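You operate a simulated robot arm through the tools that you are given. There is no shell and no other tool.

Carry out the task below with a simulated robot arm. There is one attempt and no reset: what you move stays moved.

## Task
Go one octave down and record the purple dot key, then the blue dot key.
Fine: stop recording at the end.
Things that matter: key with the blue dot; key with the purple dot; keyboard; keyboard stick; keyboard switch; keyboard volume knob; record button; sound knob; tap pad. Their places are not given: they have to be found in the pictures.

The check looks at the end state, three seconds after you hand in, the way a careful person would. Anything else that was tipped, shoved, dropped, spilled or broken makes it a failure.

## Robot
A 7-joint arm with a three-finger gripper, fixed in place. Base frame: the origin is at the foot of the arm, x ahead of it, y to its left, z up. Readings come in m, rad, newtons and seconds.
With the tool pointing down near the work surface it reaches from about 0.5 to 0.94 m from the base axis. Its first joint turns from -2.897 to 2.897 rad. Payload 2.69 kg.
Tool frame: the origin (TCP) lies between the finger pads and is the grasp point; the fingertips stand 0.029 m ahead of it; z points along the fingers, y is the line along which they close. The gripper opens to 0.12 m. The gripper's body begins 0.078 m behind the TCP.
Orientation is told as [roll, pitch, yaw] about the base's x, y, z axes, in that order, counted from this pose: with the fingers straight down and closing along the base's y, the tool's x points along the base's -x, its y along +y and its z along -z.

## Interface
- The arm moves only by the tool send_rows. Its argument "commands" is a list of rows, each a list of 6 numbers: the shift along the tool's x, y, z in cm, then the turn, a rotation vector about the tool's x, y, z in rad. In form: [[tx, ty, tz, rx, ry, rz], ...]. A call has 1 to 20 rows; each row shifts and turns the commanded pose from where the row before left it, along the tool's axes as they then stand. "claw" is the gripper command, from -1 (fully open) to 1 (shut), values between in proportion, set as the call begins (left out, the last holds). Rows are played at 5 a second. More than 0.05 m and 0.15 rad between two rows, or a gripper value outside its range, and nothing of the call is played. Where a pose cannot be reached the arm comes as near as it can. A force on the tool above 50 N (or 10 N above the force at the start of the call, whichever is more), or a blocked arm, ends the call early, and 0.2 s more pass. The fingers move at their own pace and stop on an object; they squeeze with about 24 N. The grip force told is the motor's: it shows also when the fingers shut on nothing. Time passes only in rows, and 0.2 s behind the last, so rows that do not move let the fingers close. It gives the time, the measured TCP pose, the force on the tool (base axes), the opening and the grip force at its end, in the units of the frame above (readings bear some noise), with the torque about the TCP (base axes, N m) and any sound that the robot's microphone picked up.
- Cameras (640 x 400 px; columns grow to the right, rows downward): "scene" is fixed at [0.392, 0.4989, 1.5114]; the picture's right is [-0.89, -0.45, 0.00], its down [-0.41, 0.81, -0.41] and it looks along [0.19, -0.37, -0.91] (base axes); focal length 371 px, centre (320, 200). "wrist" rides on the gripper at [0.063, 0, -0.104] in the tool frame; the picture's right is [0.01, 1.00, 0.00], its down [-0.83, 0.00, -0.56] and it looks along [-0.56, 0.00, 0.83] (tool axes); focal length 275 px, centre (320, 200).
- camera(camera): a new picture of that camera. It takes no simulated time.
- lift_body(by): slides the trunk up (or, below 0, down) by that many m; the arm rides with it, the base frame stays. It gives what a move gives, with no picture.
- probe_pixels(camera, pixels): for up to 12 pixels [column, row] of the newest picture of that camera ("zoom" is the newest enlarged one), the place [x, y, z] in the base frame of the surface seen there, good to about 0.002 m, but the place of the scene camera against the robot may be out by one fixed shift of up to 0.012 m in any direction. It takes no simulated time.
- inspect(camera, box): a new picture of the part [left, top, right, bottom] of that camera's present view, enlarged. It takes no simulated time.
- hand_in(): hands the job in; it is judged then, once.

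Unless the task says otherwise, let go and move clear before handing in.

The tools are called after ">>>" as name(argument=value, ...) on one line, values as JSON. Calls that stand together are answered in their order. send_rows: Moves the arm, as the interface text tells. Its arguments: {"type":"object","properties":{"commands":{"type":"array","items":{"type":"array","items":{"type":"number"}}},"claw":{"type":"number"}},"required":["commands"]} The other tools are called the same way: lift_body (by) slides the trunk up or down; camera (camera) takes a picture; probe_pixels (camera, pixels) gives the place of the surface under pixels of a picture; inspect (camera, box) takes an enlarged picture of a part of a camera's view; hand_in () hands the job in.

At the start:

```text
time_s: 0.0
tcp_pos: [0.4673, 0.1146, 1.0333]
orientation: [0.0, -0.001, -0.001]
force: [-1.2, 0.8, 0.2]
wrist_torque: [-0.01, 0.03, -0.02]
finger_gap: 0.1199
finger_force: 0.1
trunk travel left (down, up): [-0.575, 0.038]
```

scene: 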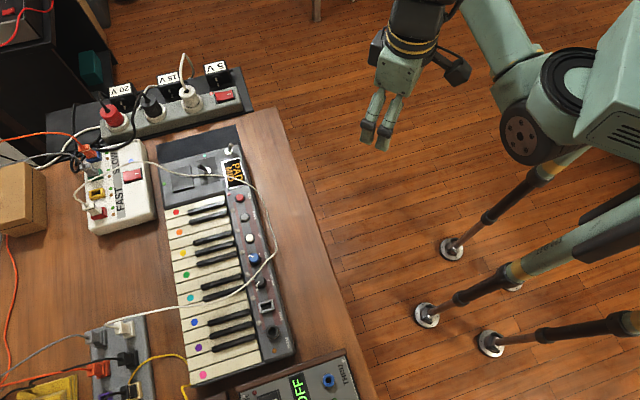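
wrist: 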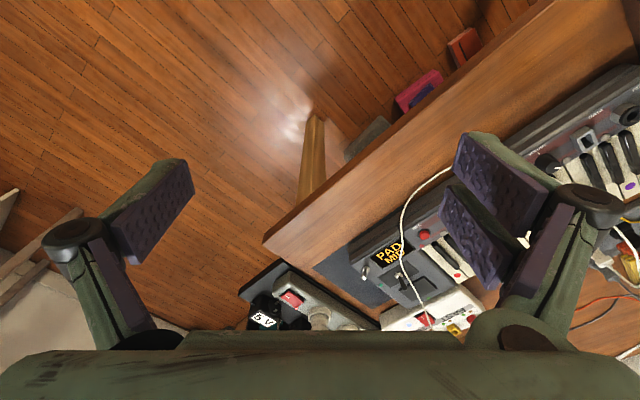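

The scene picture shows the keyboard at about columns 155-300, rows 125-385, with controls along its right edge. I'll look at it enlarged before moving.

>>> inspect(camera="scene", box=[150, 120, 310, 220])

>>> inspect(camera="scene", box=[150, 200, 310, 300])

>>> inspect(camera="scene", box=[150, 290, 310, 390])

```text
4.00 times, centred on (230, 170) of scene
```

zoom: 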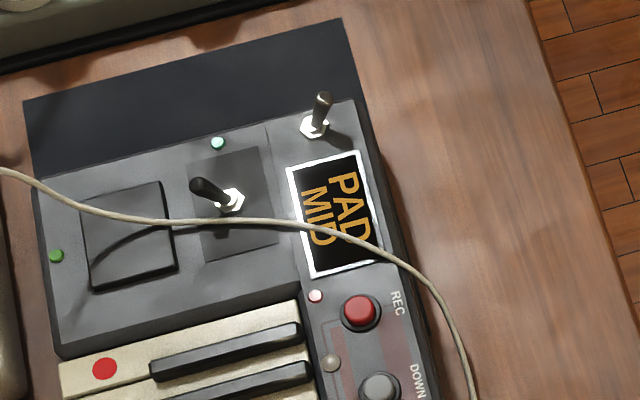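

```text
4.00 times, centred on (230, 250) of scene
```

zoom: 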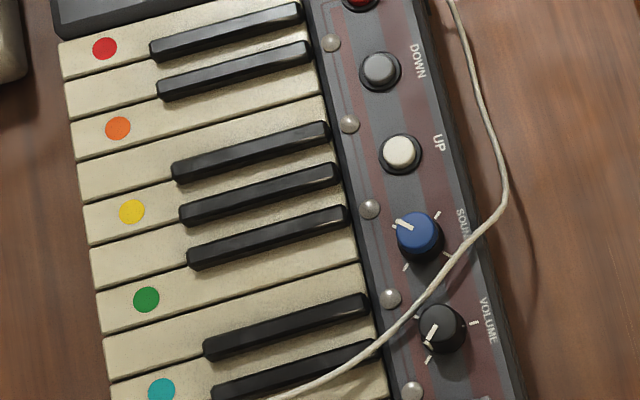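

```text
4.00 times, centred on (230, 340) of scene
```

zoom: 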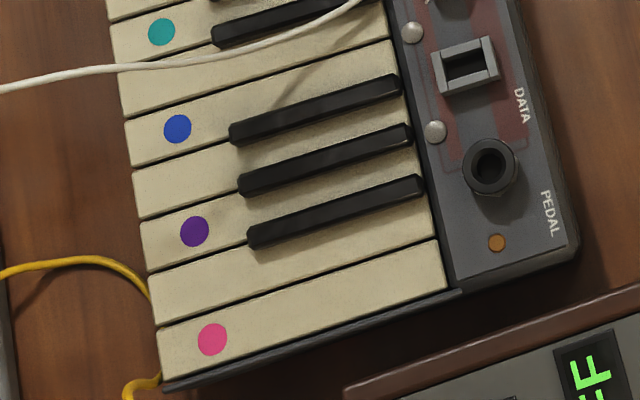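

The display (zoom ~335,215 in the first view) reads PAD / MID. REC, DOWN, UP buttons are in a column, and the purple and blue dots are at the lower keys. I'll probe their places.

>>> probe_pixels(camera="scene", pixels=[[240, 198], [245, 217], [250, 238], [198, 348], [194, 322], [203, 375], [176, 212], [254, 258], [270, 331], [330, 240], [180, 180], [285, 350]])

>>> probe_pixels(camera="zoom", pixels=[[195, 231], [177, 129], [160, 205], [185, 290], [270, 210], [300, 225], [320, 165], [489, 160], [60, 77], [300, 20], [335, 210], [210, 338]])

```text
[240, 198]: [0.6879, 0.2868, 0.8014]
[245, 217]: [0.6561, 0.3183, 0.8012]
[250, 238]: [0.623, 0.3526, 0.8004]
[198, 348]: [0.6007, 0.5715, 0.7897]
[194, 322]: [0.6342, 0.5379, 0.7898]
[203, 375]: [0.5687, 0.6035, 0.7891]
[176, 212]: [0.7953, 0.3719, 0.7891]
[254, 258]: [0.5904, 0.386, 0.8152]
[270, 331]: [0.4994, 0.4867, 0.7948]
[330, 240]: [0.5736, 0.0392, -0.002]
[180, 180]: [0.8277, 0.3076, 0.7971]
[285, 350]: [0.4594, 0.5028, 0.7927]
```

```text
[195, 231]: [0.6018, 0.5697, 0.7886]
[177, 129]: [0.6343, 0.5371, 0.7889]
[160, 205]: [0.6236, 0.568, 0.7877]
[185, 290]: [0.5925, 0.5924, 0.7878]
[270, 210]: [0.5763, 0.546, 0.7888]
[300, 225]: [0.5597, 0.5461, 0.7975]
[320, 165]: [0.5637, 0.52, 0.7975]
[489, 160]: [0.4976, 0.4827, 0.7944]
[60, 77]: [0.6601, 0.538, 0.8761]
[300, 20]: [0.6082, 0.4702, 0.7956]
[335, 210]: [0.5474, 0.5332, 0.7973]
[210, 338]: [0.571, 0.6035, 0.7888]
```

The white key tops lie at z≈0.789 and the buttons at ≈0.801, while the white cable (zoom 60,77) hangs at z≈0.876. I'll trace the cable's height so I can stay clear of it.

>>> inspect(camera="scene", box=[80, 140, 320, 290])

>>> inspect(camera="scene", box=[80, 250, 320, 400])

```text
2.67 times, centred on (200, 215) of scene
```

zoom: 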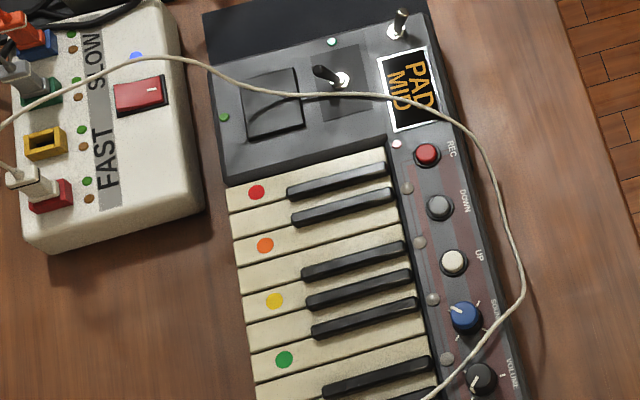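

```text
2.67 times, centred on (200, 325) of scene
```

zoom: 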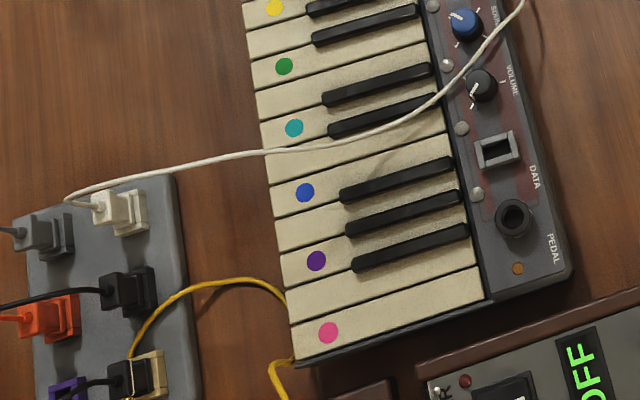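

>>> probe_pixels(camera="zoom", pixels=[[80, 195], [130, 175], [190, 163], [267, 150], [310, 147], [360, 137], [400, 122], [440, 95], [470, 65], [497, 33], [305, 192], [316, 261]])

>>> probe_pixels(camera="scene", pixels=[[275, 250], [274, 240], [268, 215], [260, 200], [247, 187], [235, 181], [215, 176], [190, 174], [170, 166], [150, 161], [276, 245], [265, 203]])

```text
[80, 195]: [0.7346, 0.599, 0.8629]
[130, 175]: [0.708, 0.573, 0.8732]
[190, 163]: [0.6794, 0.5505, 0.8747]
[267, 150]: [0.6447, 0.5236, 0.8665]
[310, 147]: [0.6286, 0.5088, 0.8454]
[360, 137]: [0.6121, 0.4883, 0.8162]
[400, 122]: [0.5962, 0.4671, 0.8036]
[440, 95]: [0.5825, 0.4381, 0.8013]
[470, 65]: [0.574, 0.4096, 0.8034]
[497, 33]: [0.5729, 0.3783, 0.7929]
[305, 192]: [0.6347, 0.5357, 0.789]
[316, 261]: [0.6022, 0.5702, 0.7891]
```

```text
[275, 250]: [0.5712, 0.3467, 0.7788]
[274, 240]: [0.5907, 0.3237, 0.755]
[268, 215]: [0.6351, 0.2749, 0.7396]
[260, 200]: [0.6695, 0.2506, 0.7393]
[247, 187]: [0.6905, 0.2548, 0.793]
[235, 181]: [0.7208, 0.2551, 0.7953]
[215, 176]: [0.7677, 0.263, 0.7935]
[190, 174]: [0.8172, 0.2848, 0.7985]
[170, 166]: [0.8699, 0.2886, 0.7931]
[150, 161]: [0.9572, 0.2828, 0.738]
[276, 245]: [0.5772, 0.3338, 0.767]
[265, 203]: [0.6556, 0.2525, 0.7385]
```

The white cable hangs at z≈0.87 about 1.6 cm to the teal side of the blue dot, so I'll work with closed fingers, turned 45° so the hand is narrow across the keys. I'll close the fingers and move high toward a hover point from which the wrist camera sees the buttons.

>>> send_rows(commands=[[-1.5, 4.0, 0, 0, 0, 0], [-1.5, 4.0, 0, 0, 0, 0], [-1.5, 4.0, 0, 0, 0, 0], [-1.5, 4.0, 0, 0, 0, 0], [-1.5, 4.0, 0, 0, 0, 0], [-1.5, 4.0, 0, 0, 0, 0], [-1.3, 4.0, 0, 0, 0, 0], [0, 0, 0, 0, 0, 0.131], [0, 0, 0, 0, 0, 0.131], [0, 0, 0, 0, 0, 0.131], [0, 0, 0, 0, 0, 0.131], [0, 0, 0, 0, 0, 0.131], [0, 0, 0, 0, 0, 0.131], [0, 0, 0, 0, 0, 0]], claw=1)

>>> camera(camera="wrist")

>>> camera(camera="scene")

```text
time_s: 3.0
tcp_pos: [0.57, 0.3959, 1.0331]
orientation: [-0.001, 0.002, -0.787]
force: [-0.3, -0.3, -0.2]
wrist_torque: [-0.02, 0.01, -0.03]
finger_gap: 0.0001
finger_force: 23.6
trunk travel left (down, up): [-0.575, 0.038]
```

```text
taken
```

wrist: 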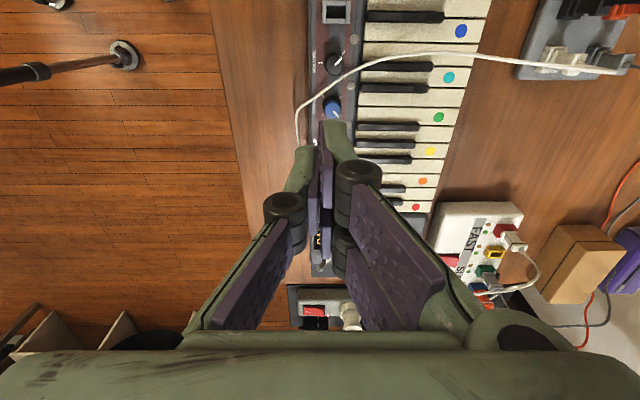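

```text
taken
```

scene: 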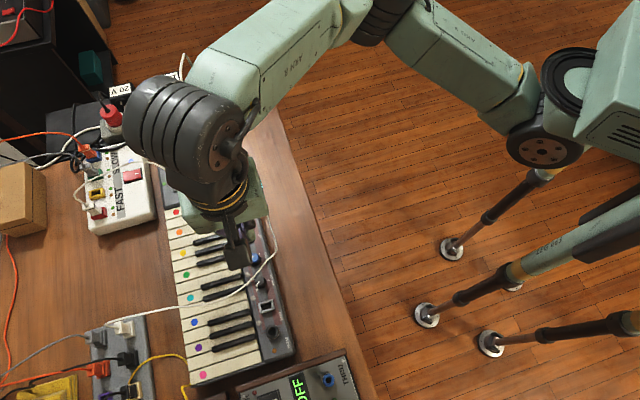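

The closed fingers are at (320,150) in the wrist picture and the keyboard runs straight up the picture, so the 45° turn matches. The REC/DOWN buttons are hidden behind the fingers, so I'll shift about 12 cm toward them.

>>> send_rows(commands=[[-3.9, 0.2, 0, 0, 0, 0], [-3.9, 0.2, 0, 0, 0, 0], [-3.9, 0.2, 0, 0, 0, 0], [0, 0, 0, 0, 0, 0]])

>>> camera(camera="wrist")

>>> inspect(camera="wrist", box=[220, 0, 460, 150])

```text
time_s: 4.0
tcp_pos: [0.6583, 0.3162, 1.0328]
orientation: [-0.001, -0.001, -0.785]
force: [-0.2, -0.8, -0.4]
wrist_torque: [0.0, 0.0, 0.02]
finger_gap: 0.0001
finger_force: 23.9
trunk travel left (down, up): [-0.575, 0.038]
```

```text
taken
```

wrist: 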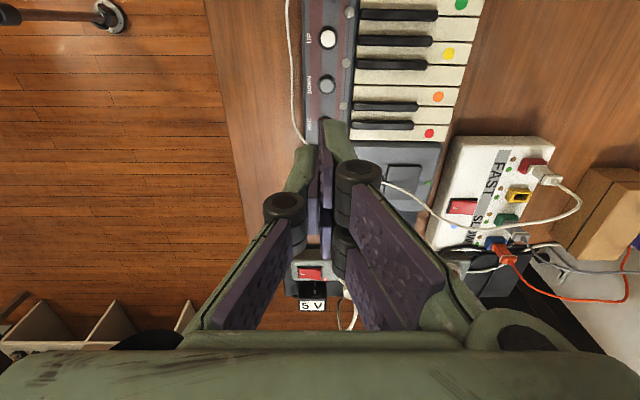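

```text
2.67 times, centred on (340, 75) of wrist
```

zoom: 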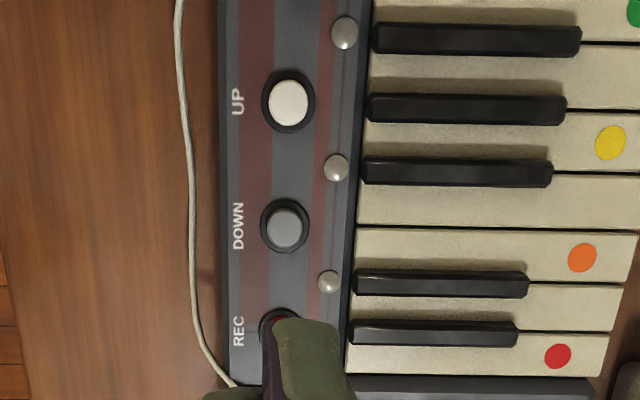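

The DOWN button is at zoom (286,228), UP at (288,103), REC partly behind the fingers near (275,322). I'll probe these with the wrist camera for accurate places and to find the scene camera's shift.

>>> probe_pixels(camera="zoom", pixels=[[286, 226], [288, 100], [557, 356], [582, 258], [610, 142], [190, 180], [198, 330], [230, 383], [310, 255], [245, 270], [265, 325], [180, 60]])

>>> probe_pixels(camera="scene", pixels=[[176, 212], [179, 232], [183, 253], [187, 275], [190, 298], [194, 322]])

```text
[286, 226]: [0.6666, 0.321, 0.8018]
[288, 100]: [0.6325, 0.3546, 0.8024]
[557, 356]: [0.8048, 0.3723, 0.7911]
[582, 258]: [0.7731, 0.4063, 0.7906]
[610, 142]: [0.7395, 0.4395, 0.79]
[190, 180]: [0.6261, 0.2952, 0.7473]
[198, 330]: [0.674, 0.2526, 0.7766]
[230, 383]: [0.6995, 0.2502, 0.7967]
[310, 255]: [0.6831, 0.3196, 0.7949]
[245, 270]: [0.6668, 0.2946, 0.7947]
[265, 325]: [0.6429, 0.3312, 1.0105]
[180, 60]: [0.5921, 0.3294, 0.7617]
```

```text
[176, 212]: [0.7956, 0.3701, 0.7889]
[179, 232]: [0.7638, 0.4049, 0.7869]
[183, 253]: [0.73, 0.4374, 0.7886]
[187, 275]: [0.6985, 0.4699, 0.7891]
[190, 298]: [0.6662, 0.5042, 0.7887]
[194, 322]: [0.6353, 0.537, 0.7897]
```

The wrist probes put DOWN at (0.6666, 0.3210, 0.802), and comparing dots gives a scene-camera shift of about (+0.0098, +0.002, +0.002). I'll look closely at the DOWN button's collar before pressing.

>>> inspect(camera="wrist", box=[295, 60, 359, 100])

```text
10.00 times, centred on (327, 80) of wrist
```

zoom: 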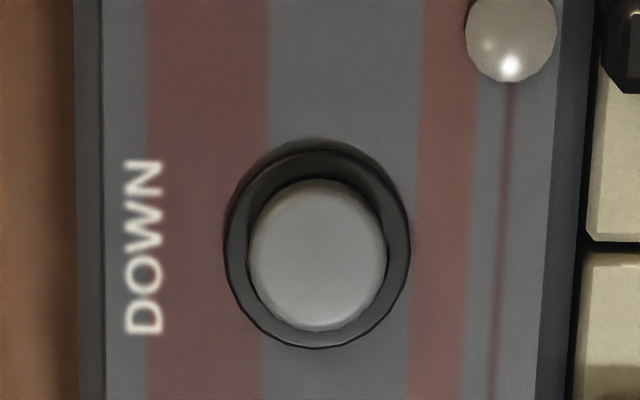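

>>> probe_pixels(camera="zoom", pixels=[[316, 250], [262, 255], [375, 255], [316, 190], [316, 320], [235, 255], [400, 250], [316, 160], [316, 342], [330, 370], [316, 120], [510, 40]])

```text
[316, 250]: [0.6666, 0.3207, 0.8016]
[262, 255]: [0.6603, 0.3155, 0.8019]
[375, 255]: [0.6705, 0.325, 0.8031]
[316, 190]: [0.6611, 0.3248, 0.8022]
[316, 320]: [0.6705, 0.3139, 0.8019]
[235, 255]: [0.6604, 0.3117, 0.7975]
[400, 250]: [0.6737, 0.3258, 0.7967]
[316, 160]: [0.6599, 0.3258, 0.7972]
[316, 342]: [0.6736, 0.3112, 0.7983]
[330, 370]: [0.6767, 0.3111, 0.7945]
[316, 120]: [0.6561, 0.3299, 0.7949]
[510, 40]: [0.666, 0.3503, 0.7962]
```

DOWN's cap is about 16 mm wide with its top at z≈0.802 and the collar at 0.7975, so a straight press with the closed tip works. I'll align and descend to about 2 cm above it, then check.

>>> send_rows(commands=[[-0.25, 0.86, 0, 0, 0, 0], [0, 0, 4, 0, 0, 0], [0, 0, 4, 0, 0, 0], [0, 0, 4, 0, 0, 0], [0, 0, 3, 0, 0, 0], [0, 0, 2, 0, 0, 0], [0, 0, 0, 0, 0, 0]])

>>> camera(camera="wrist")

>>> inspect(camera="wrist", box=[240, 60, 400, 160])

```text
time_s: 5.6
tcp_pos: [0.666, 0.3185, 0.8623]
orientation: [0.001, 0.0, -0.785]
force: [-0.5, 0.1, 0.1]
wrist_torque: [0.02, 0.0, 0.01]
finger_gap: 0.0
finger_force: 23.8
trunk travel left (down, up): [-0.575, 0.038]
```

```text
taken
```

wrist: 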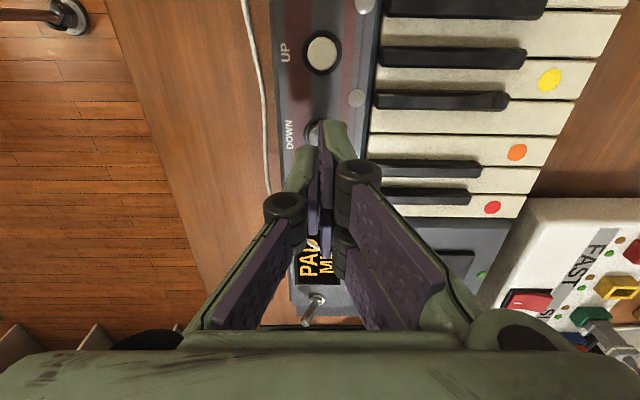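

```text
4.00 times, centred on (320, 110) of wrist
```

zoom: 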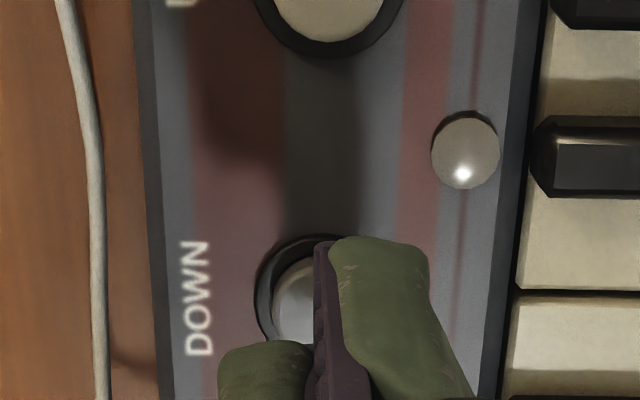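

The closed fingers sit just over the DOWN cap, but in the picture the right finger (zoom 380,240) seems to reach further than the left (260,345). I'll probe the finger surfaces to learn where the true tip is.

>>> probe_pixels(camera="zoom", pixels=[[322, 246], [335, 242], [380, 240], [420, 255], [375, 300], [320, 300], [265, 345], [235, 350], [305, 350], [325, 390], [290, 300], [400, 350]])

>>> inspect(camera="scene", box=[160, 140, 320, 240])

```text
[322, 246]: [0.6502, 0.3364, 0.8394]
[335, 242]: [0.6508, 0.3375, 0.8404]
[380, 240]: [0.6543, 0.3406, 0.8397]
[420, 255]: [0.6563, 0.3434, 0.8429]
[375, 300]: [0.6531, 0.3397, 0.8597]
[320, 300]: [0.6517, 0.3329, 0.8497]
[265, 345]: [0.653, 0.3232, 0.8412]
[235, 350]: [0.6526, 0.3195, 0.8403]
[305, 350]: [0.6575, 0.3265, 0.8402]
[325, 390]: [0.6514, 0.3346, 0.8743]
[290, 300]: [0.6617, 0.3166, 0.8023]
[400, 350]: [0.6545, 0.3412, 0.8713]
```

```text
4.00 times, centred on (240, 190) of scene
```

zoom: 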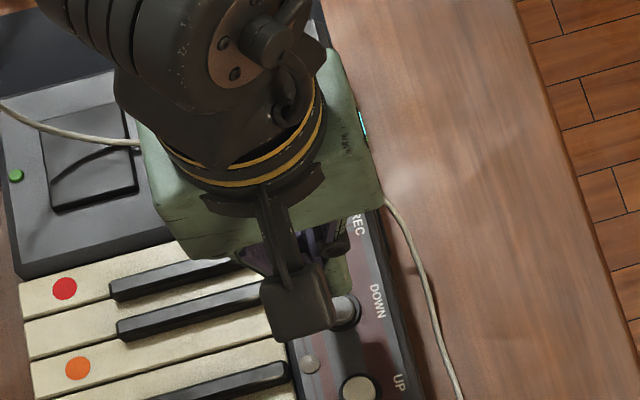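

Probing shows the +y side has two digits reaching about ±2.4 cm in tool x, while the −y side has a single one ±1 cm wide. I'll put that single digit over DOWN's centre and press down gently in small steps, watching the force.

>>> send_rows(commands=[[0.12, 0.5, 0, 0, 0, 0], [0, 0, 1.5, 0, 0, 0], [0, 0, 1.0, 0, 0, 0], [0, 0, 0.3, 0, 0, 0], [0, 0, 0.2, 0, 0, 0], [0, 0, 0.2, 0, 0, 0], [0, 0, 0, 0, 0, 0]])

>>> camera(camera="wrist")

```text
time_s: 7.2
tcp_pos: [0.6675, 0.3245, 0.8308]
orientation: [-0.001, 0.0, -0.787]
force: [-0.4, -0.8, 0.1]
wrist_torque: [-0.01, -0.02, 0.03]
finger_gap: 0.0
finger_force: 24.1
trunk travel left (down, up): [-0.575, 0.038]
```

```text
taken
```

wrist: 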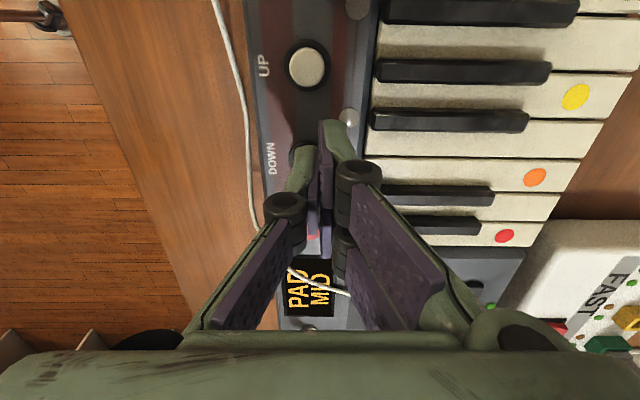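

The thumb tip covers DOWN at about (303,155) and the display (310,288) still reads PAD MID, with no contact force yet. I'll press a few millimetres more and hold.

>>> send_rows(commands=[[0, 0, 0.1, 0, 0, 0], [0, 0, 0.1, 0, 0, 0], [0, 0, 0.1, 0, 0, 0], [0, 0, 0, 0, 0, 0]])

>>> inspect(camera="wrist", box=[240, 220, 400, 320])

```text
time_s: 8.2
tcp_pos: [0.669, 0.325, 0.8285]
orientation: [0.0, 0.0, -0.785]
force: [0.1, 0.5, -0.4]
wrist_torque: [-0.02, 0.04, -0.01]
finger_gap: 0.0
finger_force: 23.8
trunk travel left (down, up): [-0.575, 0.038]
```

```text
4.00 times, centred on (320, 270) of wrist
```

zoom: 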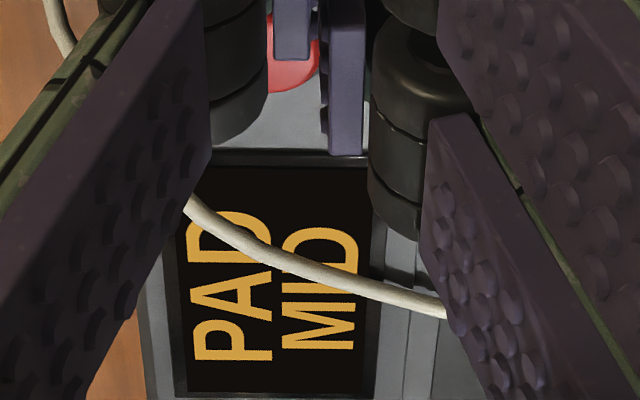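

Still no contact force at TCP z≈0.8285, and the display still reads MID. I'll continue down in 1 mm steps.

>>> send_rows(commands=[[0, 0, 0.1, 0, 0, 0], [0, 0, 0.1, 0, 0, 0], [0, 0, 0, 0, 0, 0]])

>>> inspect(camera="wrist", box=[240, 120, 400, 220])

>>> inspect(camera="wrist", box=[240, 220, 400, 320])

```text
time_s: 9.0
tcp_pos: [0.6689, 0.3258, 0.8258]
orientation: [0.0, 0.0, -0.786]
force: [0.0, 0.9, 2.2]
wrist_torque: [0.0, -0.02, -0.05]
finger_gap: 0.0059
finger_force: 24.1
trunk travel left (down, up): [-0.575, 0.038]
heard: click
```

```text
4.00 times, centred on (320, 170) of wrist
```

zoom: 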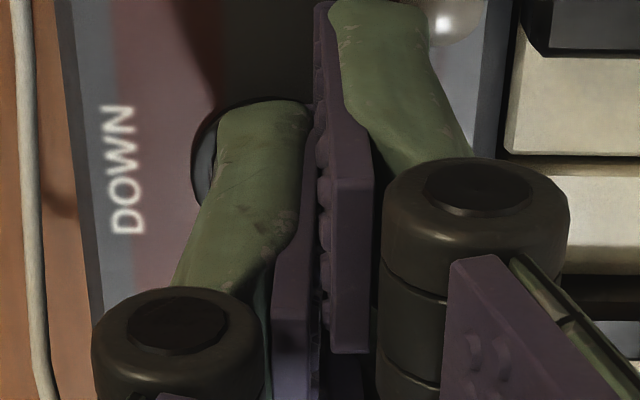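

```text
4.00 times, centred on (320, 270) of wrist
```

zoom: 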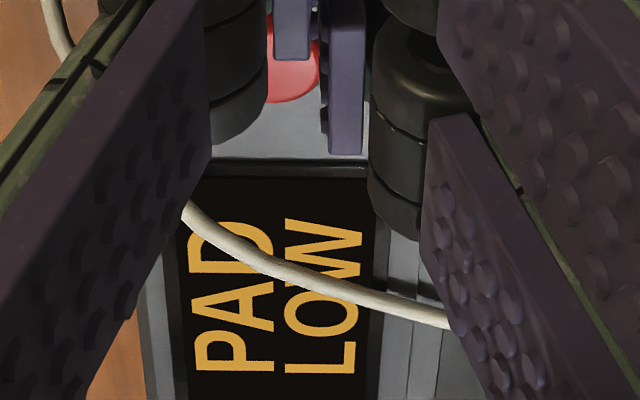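

A click was heard and the display now reads PAD LOW (zoom 325,300). I'll lift off DOWN and move 4.5 cm along tool −x to above REC.

>>> send_rows(commands=[[0, 0, -1.0, 0, 0, 0], [0, 0, -2.5, 0, 0, 0], [0, 0, -2.0, 0, 0, 0], [-2.25, 0, 0, 0, 0, 0], [-2.25, 0, 0, 0, 0, 0], [0, 0, 0, 0, 0, 0]])

>>> camera(camera="wrist")

>>> inspect(camera="wrist", box=[240, 80, 400, 180])

>>> camera(camera="scene")

```text
time_s: 10.4
tcp_pos: [0.6998, 0.2936, 0.8811]
orientation: [-0.001, 0.0, -0.787]
force: [-0.4, 0.9, 0.2]
wrist_torque: [0.03, 0.02, 0.04]
finger_gap: 0.0
finger_force: 24.1
trunk travel left (down, up): [-0.575, 0.038]
```

```text
taken
```

wrist: 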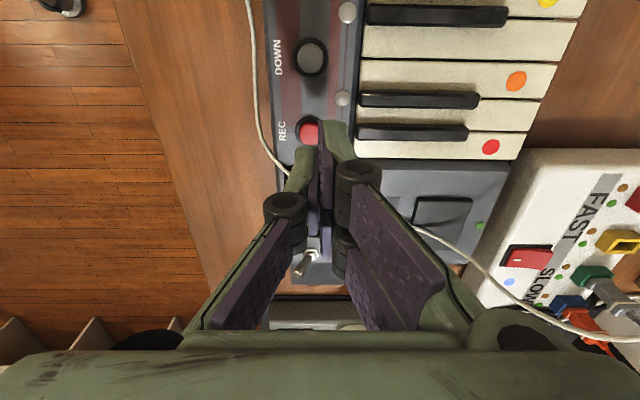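

```text
4.00 times, centred on (320, 130) of wrist
```

zoom: 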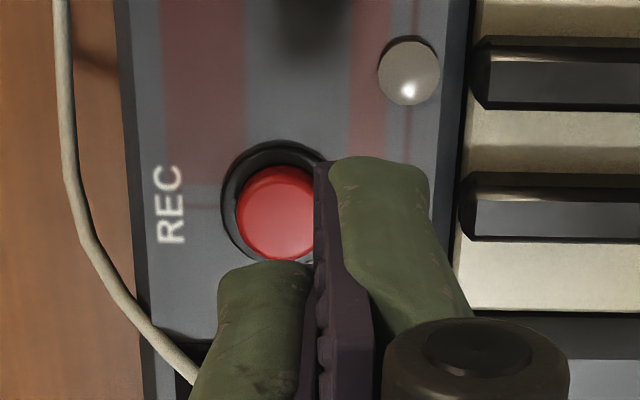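

```text
taken
```

scene: 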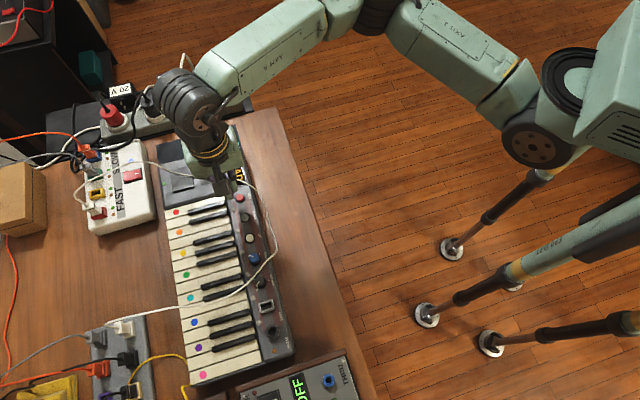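

REC is visible at zoom (278,212), just below and ahead of the fingertips, and the cable is more than 2 cm clear of them. I'll probe REC's exact centre.

>>> probe_pixels(camera="zoom", pixels=[[275, 212], [245, 212], [280, 175], [280, 250], [300, 212], [185, 365], [140, 310], [110, 270], [228, 212]])

```text
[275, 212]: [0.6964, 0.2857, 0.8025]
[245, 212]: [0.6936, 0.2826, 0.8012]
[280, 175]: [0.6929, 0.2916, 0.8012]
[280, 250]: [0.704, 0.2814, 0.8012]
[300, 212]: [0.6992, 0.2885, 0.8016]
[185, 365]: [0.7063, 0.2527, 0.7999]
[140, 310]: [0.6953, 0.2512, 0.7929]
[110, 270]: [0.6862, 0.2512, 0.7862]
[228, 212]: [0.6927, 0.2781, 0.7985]
```

REC's centre is about (0.698, 0.2875), so a 2 mm shift in tool −x puts the thumb on it. I'll descend the same depth that clicked DOWN (5.5 cm in all) and hold.

>>> send_rows(commands=[[-0.2, 0, 1.5, 0, 0, 0], [0, 0, 1.5, 0, 0, 0], [0, 0, 1.5, 0, 0, 0], [0, 0, 0.5, 0, 0, 0], [0, 0, 0.2, 0, 0, 0], [0, 0, 0.2, 0, 0, 0], [0, 0, 0.1, 0, 0, 0], [0, 0, 0, 0, 0, 0]])

>>> camera(camera="wrist")

>>> inspect(camera="wrist", box=[240, 120, 400, 220])

```text
time_s: 12.2
tcp_pos: [0.7013, 0.292, 0.8258]
orientation: [0.001, 0.001, -0.786]
force: [0.2, 0.7, 1.7]
wrist_torque: [0.03, -0.03, 0.02]
finger_gap: 0.0059
finger_force: 23.8
trunk travel left (down, up): [-0.575, 0.038]
heard: click
```

```text
taken
```

wrist: 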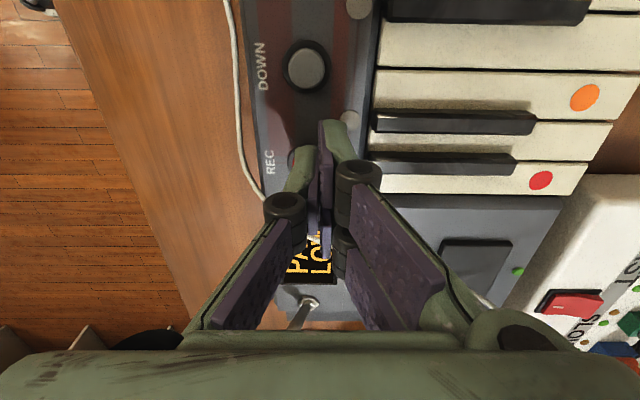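

```text
4.00 times, centred on (320, 170) of wrist
```

zoom: 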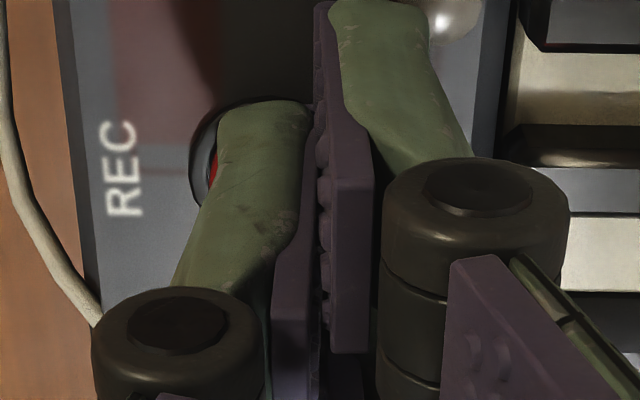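

A click was heard with the thumb on REC. I'll lift clear and look at the panel for the recording sign.

>>> send_rows(commands=[[0, 0, -1.0, 0, 0, 0], [0, 0, -3.5, 0, 0, 0], [0, 0, -4.5, 0, 0, 0], [0, 0, -4.5, 0, 0, 0], [0, 0, -4.5, 0, 0, 0], [0, 0, 0, 0, 0, 0]])

>>> inspect(camera="scene", box=[160, 140, 320, 240])

>>> camera(camera="wrist")

>>> inspect(camera="wrist", box=[240, 80, 400, 180])

```text
time_s: 13.6
tcp_pos: [0.7015, 0.2905, 1.0046]
orientation: [-0.001, -0.001, -0.785]
force: [0.2, -0.5, -0.3]
wrist_torque: [0.0, -0.03, 0.02]
finger_gap: 0.0
finger_force: 23.8
trunk travel left (down, up): [-0.575, 0.038]
```

```text
4.00 times, centred on (240, 190) of scene
```

zoom: 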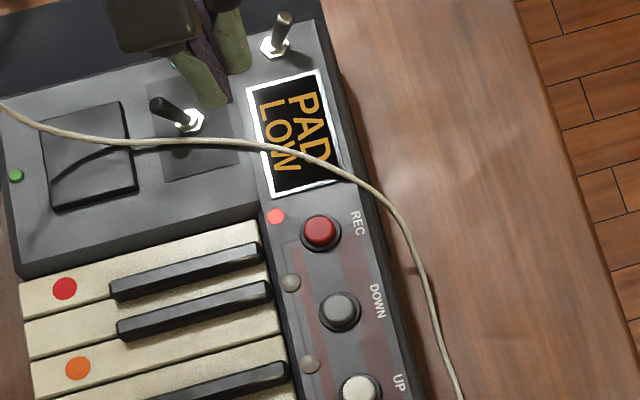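

```text
taken
```

wrist: 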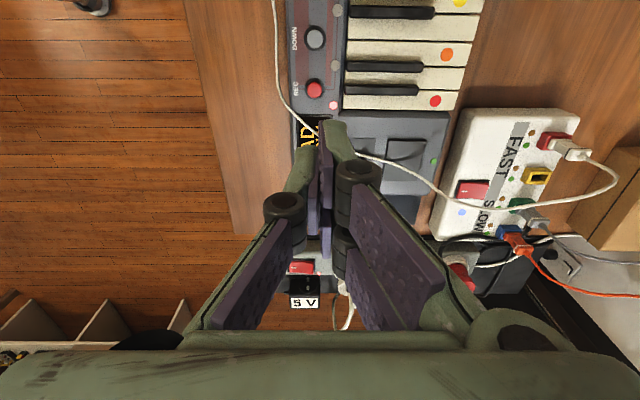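

```text
4.00 times, centred on (320, 130) of wrist
```

zoom: 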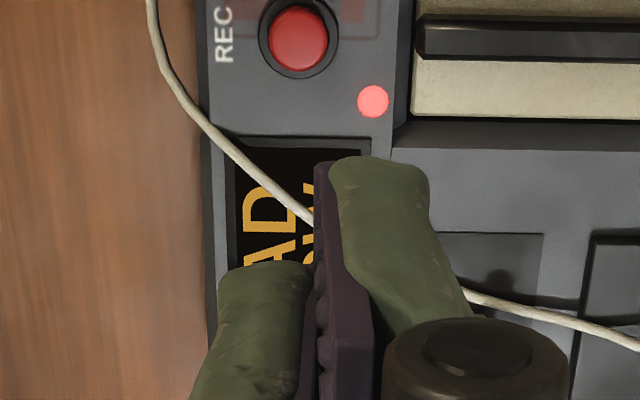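

The REC lamp (scene zoom 276,216; wrist zoom 372,102) has turned bright red and the display reads PAD LOW, so recording is on. Before going to the keys I'll measure the fingers' outline so I can clear the hanging cable at the blue key.

>>> probe_pixels(camera="wrist", pixels=[[300, 155], [292, 175], [275, 200], [266, 212], [285, 222], [240, 262], [200, 318], [345, 135], [378, 175], [400, 225], [440, 285], [460, 325]])

```text
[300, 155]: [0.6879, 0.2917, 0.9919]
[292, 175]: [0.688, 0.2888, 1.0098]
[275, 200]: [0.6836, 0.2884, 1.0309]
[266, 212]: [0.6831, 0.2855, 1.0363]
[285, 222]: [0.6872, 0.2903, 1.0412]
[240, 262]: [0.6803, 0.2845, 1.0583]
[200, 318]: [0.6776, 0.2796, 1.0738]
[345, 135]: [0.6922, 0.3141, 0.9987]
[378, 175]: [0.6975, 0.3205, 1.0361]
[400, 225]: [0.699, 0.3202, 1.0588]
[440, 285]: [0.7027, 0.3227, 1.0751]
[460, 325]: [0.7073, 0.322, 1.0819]
```

The fingers are slim up to 8 cm above the tip, so with the hand turned to yaw +45° and leaned about 0.5 rad toward the pink side it clears the cable by ~3 cm. I'll move high over the purple key and turn.

>>> send_rows(commands=[[3.7, 1.9, 0, 0, 0, 0], [3.7, 1.9, 0, 0, 0, 0], [3.7, 1.9, 0, 0, 0, 0], [3.7, 1.9, 0, 0, 0, 0], [3.7, 1.9, 0, 0, 0, 0], [3.7, 1.9, 0, 0, 0, 0], [3.7, 1.9, 0, 0, 0, 0], [0, 0, 0, 0, 0, -0.131], [0, 0, 0, 0, 0, -0.131], [0, 0, 0, 0, 0, -0.131], [0, 0, 0, 0, 0, -0.131], [0, 0, 0, 0, 0, -0.131], [0, 0, 0, 0, 0, -0.131], [0, 0, 0, 0, 0, -0.131], [0, 0, 0, 0, 0, -0.131], [0, 0, 0, 0, 0, -0.131], [0, 0, 0, 0, 0, -0.131], [0, 0, 0, 0, 0, -0.131], [0, 0, 0, 0, 0, -0.13]])

>>> camera(camera="wrist")

>>> camera(camera="scene")

```text
time_s: 17.6
tcp_pos: [0.6082, 0.5638, 1.0066]
orientation: [0.0, -0.001, 0.789]
force: [0.7, 0.3, 0.9]
wrist_torque: [0.03, 0.0, -0.01]
finger_gap: 0.0001
finger_force: 23.7
out of reach, approached as far as the arm can: row 7
trunk travel left (down, up): [-0.575, 0.038]
```

```text
taken
```

wrist: 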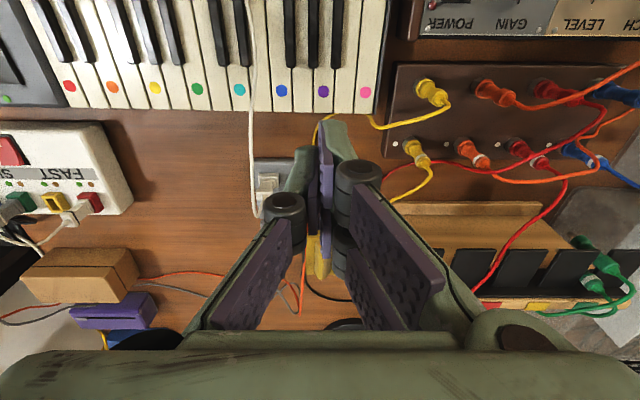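

```text
taken
```

scene: 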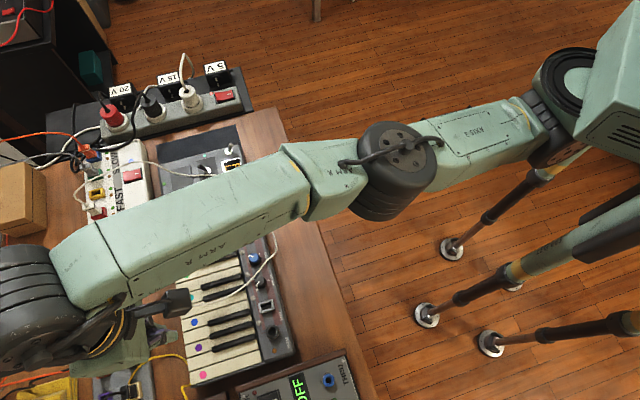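

The wrist picture now shows the blue dot at (281,91), purple at (322,91), pink at (365,93), and the white cable running vertically at column ~252. I'll probe these for exact places.

>>> inspect(camera="wrist", box=[240, 20, 400, 120])

```text
4.00 times, centred on (320, 70) of wrist
```

zoom: 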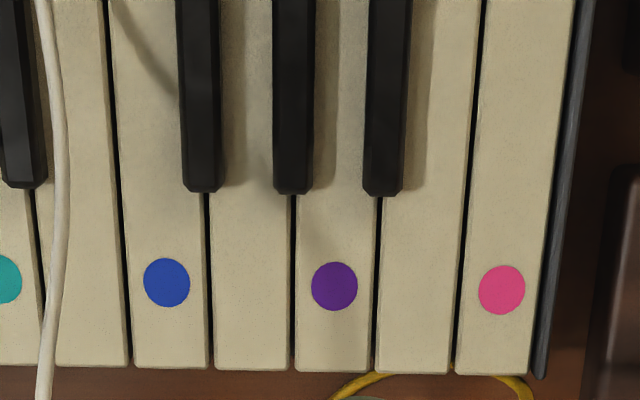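

>>> probe_pixels(camera="zoom", pixels=[[334, 286], [166, 282], [295, 286], [376, 286], [334, 360], [334, 200], [124, 282], [208, 282], [45, 370], [58, 250], [57, 120], [390, 382]])

>>> probe_pixels(camera="wrist", pixels=[[252, 130], [252, 160], [253, 200], [265, 180], [330, 118], [375, 122], [395, 180], [430, 95], [415, 150], [450, 70], [300, 300], [420, 20]])

```text
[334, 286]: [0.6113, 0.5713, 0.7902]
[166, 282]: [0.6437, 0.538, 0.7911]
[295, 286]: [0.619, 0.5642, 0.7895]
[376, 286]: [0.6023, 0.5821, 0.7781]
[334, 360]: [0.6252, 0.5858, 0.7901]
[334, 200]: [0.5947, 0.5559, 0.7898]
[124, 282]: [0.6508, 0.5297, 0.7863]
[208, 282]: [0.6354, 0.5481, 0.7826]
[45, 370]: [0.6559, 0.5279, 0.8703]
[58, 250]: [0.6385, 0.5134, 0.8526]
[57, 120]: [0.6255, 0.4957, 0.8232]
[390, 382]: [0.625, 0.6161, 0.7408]
```

```text
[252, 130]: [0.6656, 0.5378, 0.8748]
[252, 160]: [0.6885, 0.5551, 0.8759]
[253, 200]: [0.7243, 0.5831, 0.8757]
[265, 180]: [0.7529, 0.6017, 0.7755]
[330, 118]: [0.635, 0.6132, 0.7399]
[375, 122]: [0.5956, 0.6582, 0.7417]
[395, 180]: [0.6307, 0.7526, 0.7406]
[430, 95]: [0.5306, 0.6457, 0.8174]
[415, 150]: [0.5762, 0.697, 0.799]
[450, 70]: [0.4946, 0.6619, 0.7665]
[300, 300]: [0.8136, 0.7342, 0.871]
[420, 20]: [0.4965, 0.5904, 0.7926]
```

Purple is at (0.6113, 0.5715, 0.790), blue at (0.6437, 0.538, 0.791), keys ~24 mm wide; the cable passes ~1.6 cm to the teal side of blue at z≈0.87. I'll go down 8 cm here, well away from the cable, and lean the hand 0.45 rad so the pink-side edge of the tip is lowest.

>>> send_rows(commands=[[0, 0, 4, 0, 0, 0], [0, 0, 4, 0, 0, 0], [0, 0, 0, 0.1125, 0, 0], [0, 0, 0, 0.1125, 0, 0], [0, 0, 0, 0.1125, 0, 0], [0, 0, 0, 0.1125, 0, 0], [0, 0, 0, 0, 0, 0]])

>>> camera(camera="wrist")

>>> camera(camera="scene")

```text
time_s: 19.2
tcp_pos: [0.6084, 0.5643, 0.9257]
orientation: [-0.452, -0.001, 0.786]
force: [-0.2, 0.1, -0.1]
wrist_torque: [0.02, -0.05, 0.01]
finger_gap: 0.0
finger_force: 23.2
trunk travel left (down, up): [-0.575, 0.038]
```

```text
taken
```

wrist: 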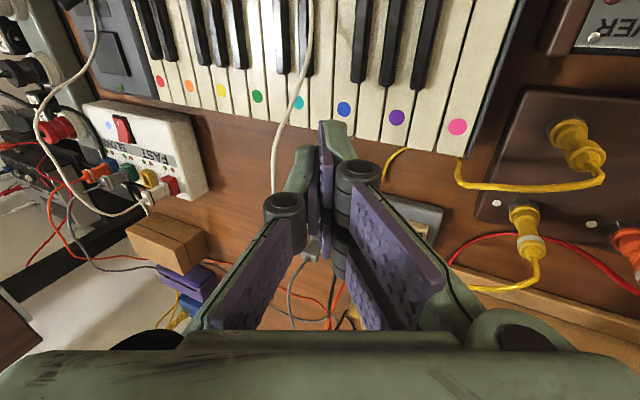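

```text
taken
```

scene: 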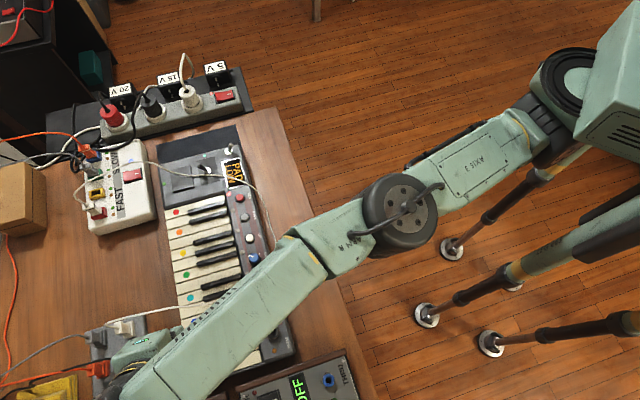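

The hand is leaned and the tip is ~4.5 cm clear of the cable. I'll move to about 2.5 cm above the purple key and check alignment.

>>> send_rows(commands=[[-0.61, 1.1, 1.69, 0, 0, 0], [-0.61, 1.09, 1.68, 0, 0, 0], [0, 1.1, 1.69, 0, 0, 0], [0, 1.09, 1.68, 0, 0, 0], [0, 0, 0, 0, 0, 0]])

>>> camera(camera="wrist")

>>> inspect(camera="wrist", box=[260, 60, 420, 160])

>>> camera(camera="scene")

```text
time_s: 20.4
tcp_pos: [0.609, 0.574, 0.8466]
orientation: [-0.452, 0.001, 0.787]
force: [0.3, -0.8, 1.1]
wrist_torque: [-0.03, 0.0, -0.01]
finger_gap: 0.0001
finger_force: 23.7
out of reach, approached as far as the arm can: row 2
trunk travel left (down, up): [-0.575, 0.038]
```

```text
taken
```

wrist: 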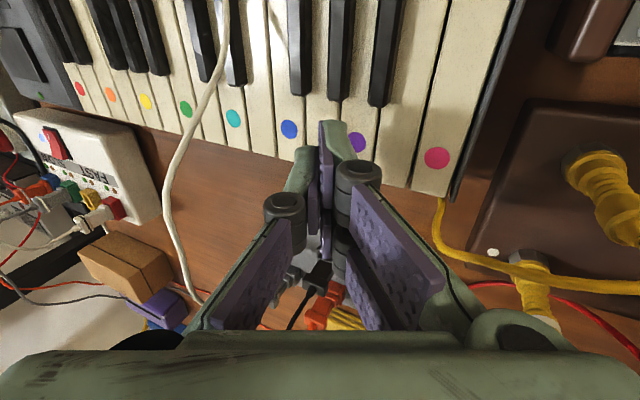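

```text
4.00 times, centred on (340, 110) of wrist
```

zoom: 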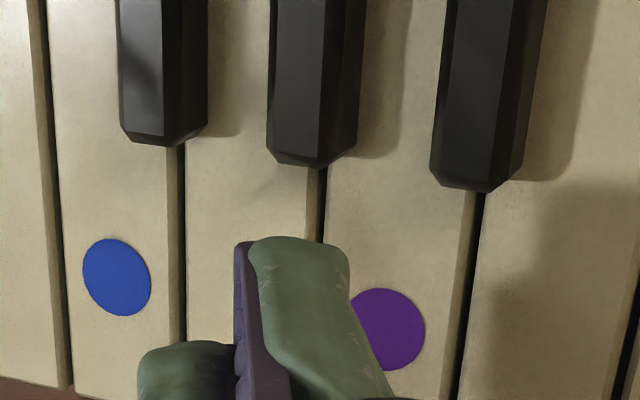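

```text
taken
```

scene: 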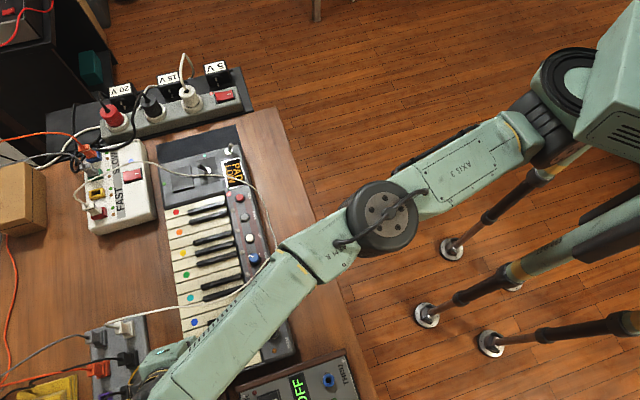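

The tip is now between blue and purple, left of the purple dot (zoom 385,330), because row 2 hit the reach limit. I'll probe the arm's links in the scene picture to see whether sliding the trunk would add reach.

>>> probe_pixels(camera="scene", pixels=[[565, 75], [620, 60], [470, 165], [385, 215], [330, 250], [250, 310], [180, 380], [590, 130], [520, 80], [170, 350]])

```text
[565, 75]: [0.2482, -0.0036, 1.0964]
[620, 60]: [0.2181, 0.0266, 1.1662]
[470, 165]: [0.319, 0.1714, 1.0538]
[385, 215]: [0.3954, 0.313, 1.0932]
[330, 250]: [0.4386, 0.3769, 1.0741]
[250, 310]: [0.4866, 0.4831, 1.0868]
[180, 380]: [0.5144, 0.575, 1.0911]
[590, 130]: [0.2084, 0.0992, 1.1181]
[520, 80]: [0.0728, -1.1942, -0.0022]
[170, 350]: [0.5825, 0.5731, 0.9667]
```

The arm's horizontal links are nearly straight here, so the limit is wrist reach, not height. Tipping the hand 0.25 rad back toward the robot gains reach and makes just one digit's corner the lowest point, so I'll do that and shift forward to over the purple key.

>>> send_rows(commands=[[0, 0, 0, 0, -0.125, 0], [0, 0, 0, 0, -0.125, 0], [-0.95, 0.2, 0.15, 0, 0, 0], [-0.96, 0.21, 0.14, 0, 0, 0], [0, 0, 0, 0, 0, 0]])

>>> camera(camera="wrist")

>>> inspect(camera="wrist", box=[260, 60, 420, 160])

```text
time_s: 21.6
tcp_pos: [0.6181, 0.5902, 0.8453]
orientation: [-0.462, -0.226, 0.897]
force: [-0.2, -0.3, -0.9]
wrist_torque: [0.03, 0.02, 0.02]
finger_gap: 0.0
finger_force: 23.7
trunk travel left (down, up): [-0.575, 0.038]
```

```text
taken
```

wrist: 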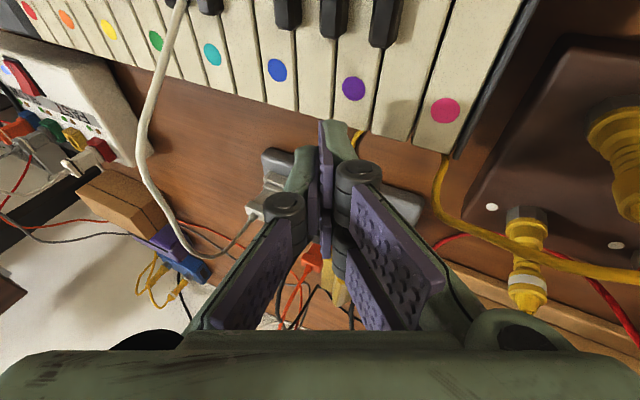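

```text
4.00 times, centred on (340, 110) of wrist
```

zoom: 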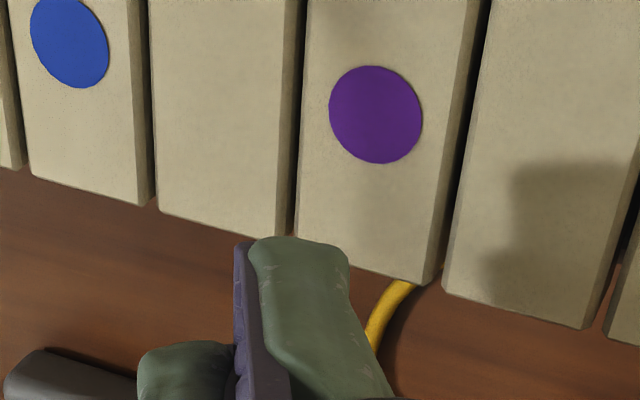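

The tip (zoom 300,240) now shows below the purple key's front edge in the picture, still ~2 cm above it. I'll probe the tip's surface to get its true place against the key.

>>> probe_pixels(camera="zoom", pixels=[[270, 241], [300, 240], [330, 243], [345, 255], [347, 280], [240, 250], [300, 260], [300, 300], [375, 114], [390, 260], [155, 350], [210, 345]])

```text
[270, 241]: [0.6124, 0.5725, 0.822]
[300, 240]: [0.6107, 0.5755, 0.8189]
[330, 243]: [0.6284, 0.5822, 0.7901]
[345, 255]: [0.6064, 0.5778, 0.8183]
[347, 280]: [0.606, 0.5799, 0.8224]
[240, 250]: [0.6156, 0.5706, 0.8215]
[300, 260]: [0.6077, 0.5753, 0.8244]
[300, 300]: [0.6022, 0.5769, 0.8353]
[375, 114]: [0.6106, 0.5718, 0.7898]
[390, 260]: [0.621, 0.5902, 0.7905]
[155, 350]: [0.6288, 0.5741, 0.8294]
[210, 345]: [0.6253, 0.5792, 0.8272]
```

The tip's low corner is at about (0.609, 0.576, 0.812), a few mm to the pink side of purple's centre and ~2.2 cm above the key: good alignment. I'll go straight down 1.8 cm and check.

>>> send_rows(commands=[[0.21, 0.3, 0.83, 0, 0, 0], [0.1, 0.2, 0.39, 0, 0, 0], [0.1, 0.19, 0.39, 0, 0, 0], [0, 0, 0, 0, 0, 0]])

>>> camera(camera="wrist")

>>> inspect(camera="wrist", box=[260, 80, 420, 180])

```text
time_s: 22.6
tcp_pos: [0.6186, 0.5883, 0.8279]
orientation: [-0.464, -0.224, 0.897]
force: [-0.5, 0.7, -1.3]
wrist_torque: [0.01, -0.03, 0.0]
finger_gap: 0.0001
finger_force: 24.2
trunk travel left (down, up): [-0.575, 0.038]
```

```text
taken
```

wrist: 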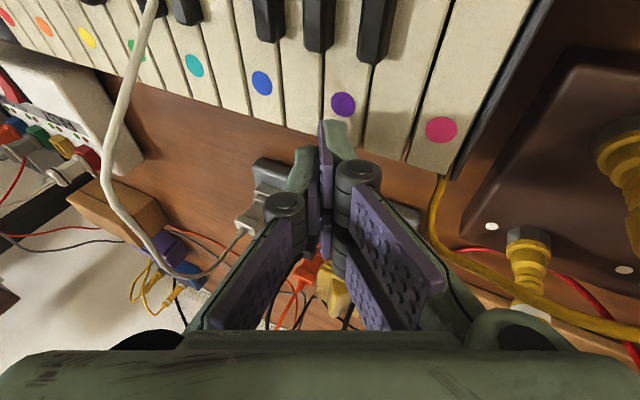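

```text
4.00 times, centred on (340, 130) of wrist
```

zoom: 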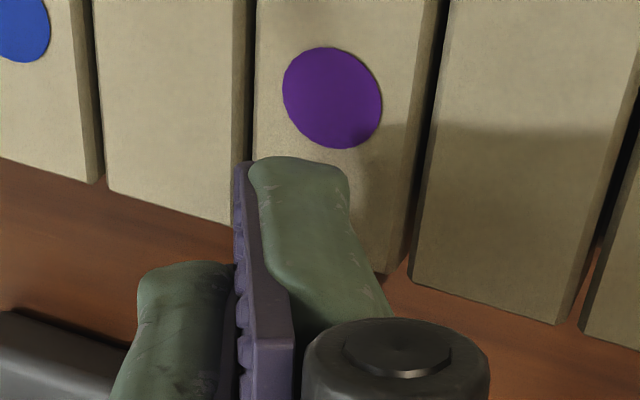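

The tip is just above the purple key, right by its dot (zoom 332,97). I'll press down in 1 mm steps and listen.

>>> send_rows(commands=[[0.022, 0.044, 0.087, 0, 0, 0], [0.022, 0.044, 0.087, 0, 0, 0], [0.022, 0.044, 0.087, 0, 0, 0], [0.022, 0.044, 0.087, 0, 0, 0], [0, 0, 0, 0, 0, 0]])

>>> inspect(camera="wrist", box=[260, 80, 420, 180])

```text
time_s: 23.8
tcp_pos: [0.618, 0.5907, 0.8251]
orientation: [-0.462, -0.226, 0.897]
force: [0.2, 0.3, -0.1]
wrist_torque: [0.01, 0.0, 0.0]
finger_gap: 0.0001
finger_force: 24.6
trunk travel left (down, up): [-0.575, 0.038]
```

```text
4.00 times, centred on (340, 130) of wrist
```

zoom: 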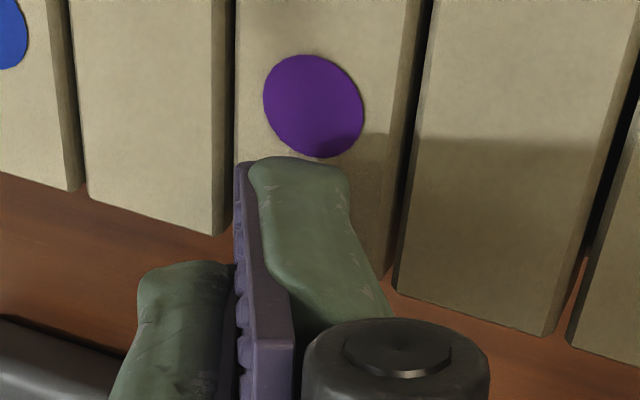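

The tip is now at the lower edge of the purple dot, entirely within its key, with no contact force yet. I'll continue down.

>>> send_rows(commands=[[0.022, 0.044, 0.087, 0, 0, 0], [0.022, 0.044, 0.087, 0, 0, 0], [0.022, 0.044, 0.087, 0, 0, 0], [0, 0, 0, 0, 0, 0]])

>>> inspect(camera="wrist", box=[260, 80, 420, 180])

```text
time_s: 24.8
tcp_pos: [0.6189, 0.5904, 0.822]
orientation: [-0.464, -0.226, 0.897]
force: [0.6, -0.5, 0.4]
wrist_torque: [-0.04, 0.0, 0.02]
finger_gap: 0.0001
finger_force: 23.7
trunk travel left (down, up): [-0.575, 0.038]
```

```text
4.00 times, centred on (340, 130) of wrist
```

zoom: 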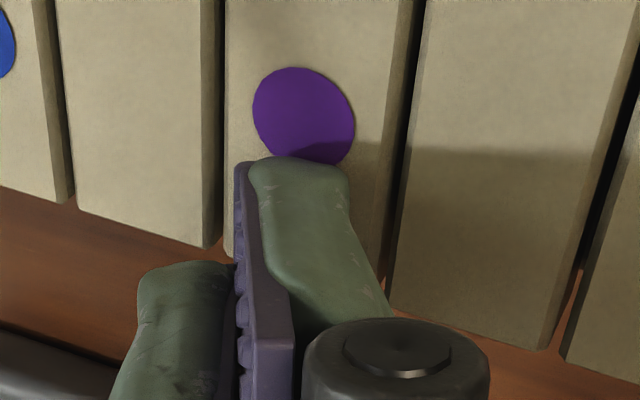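

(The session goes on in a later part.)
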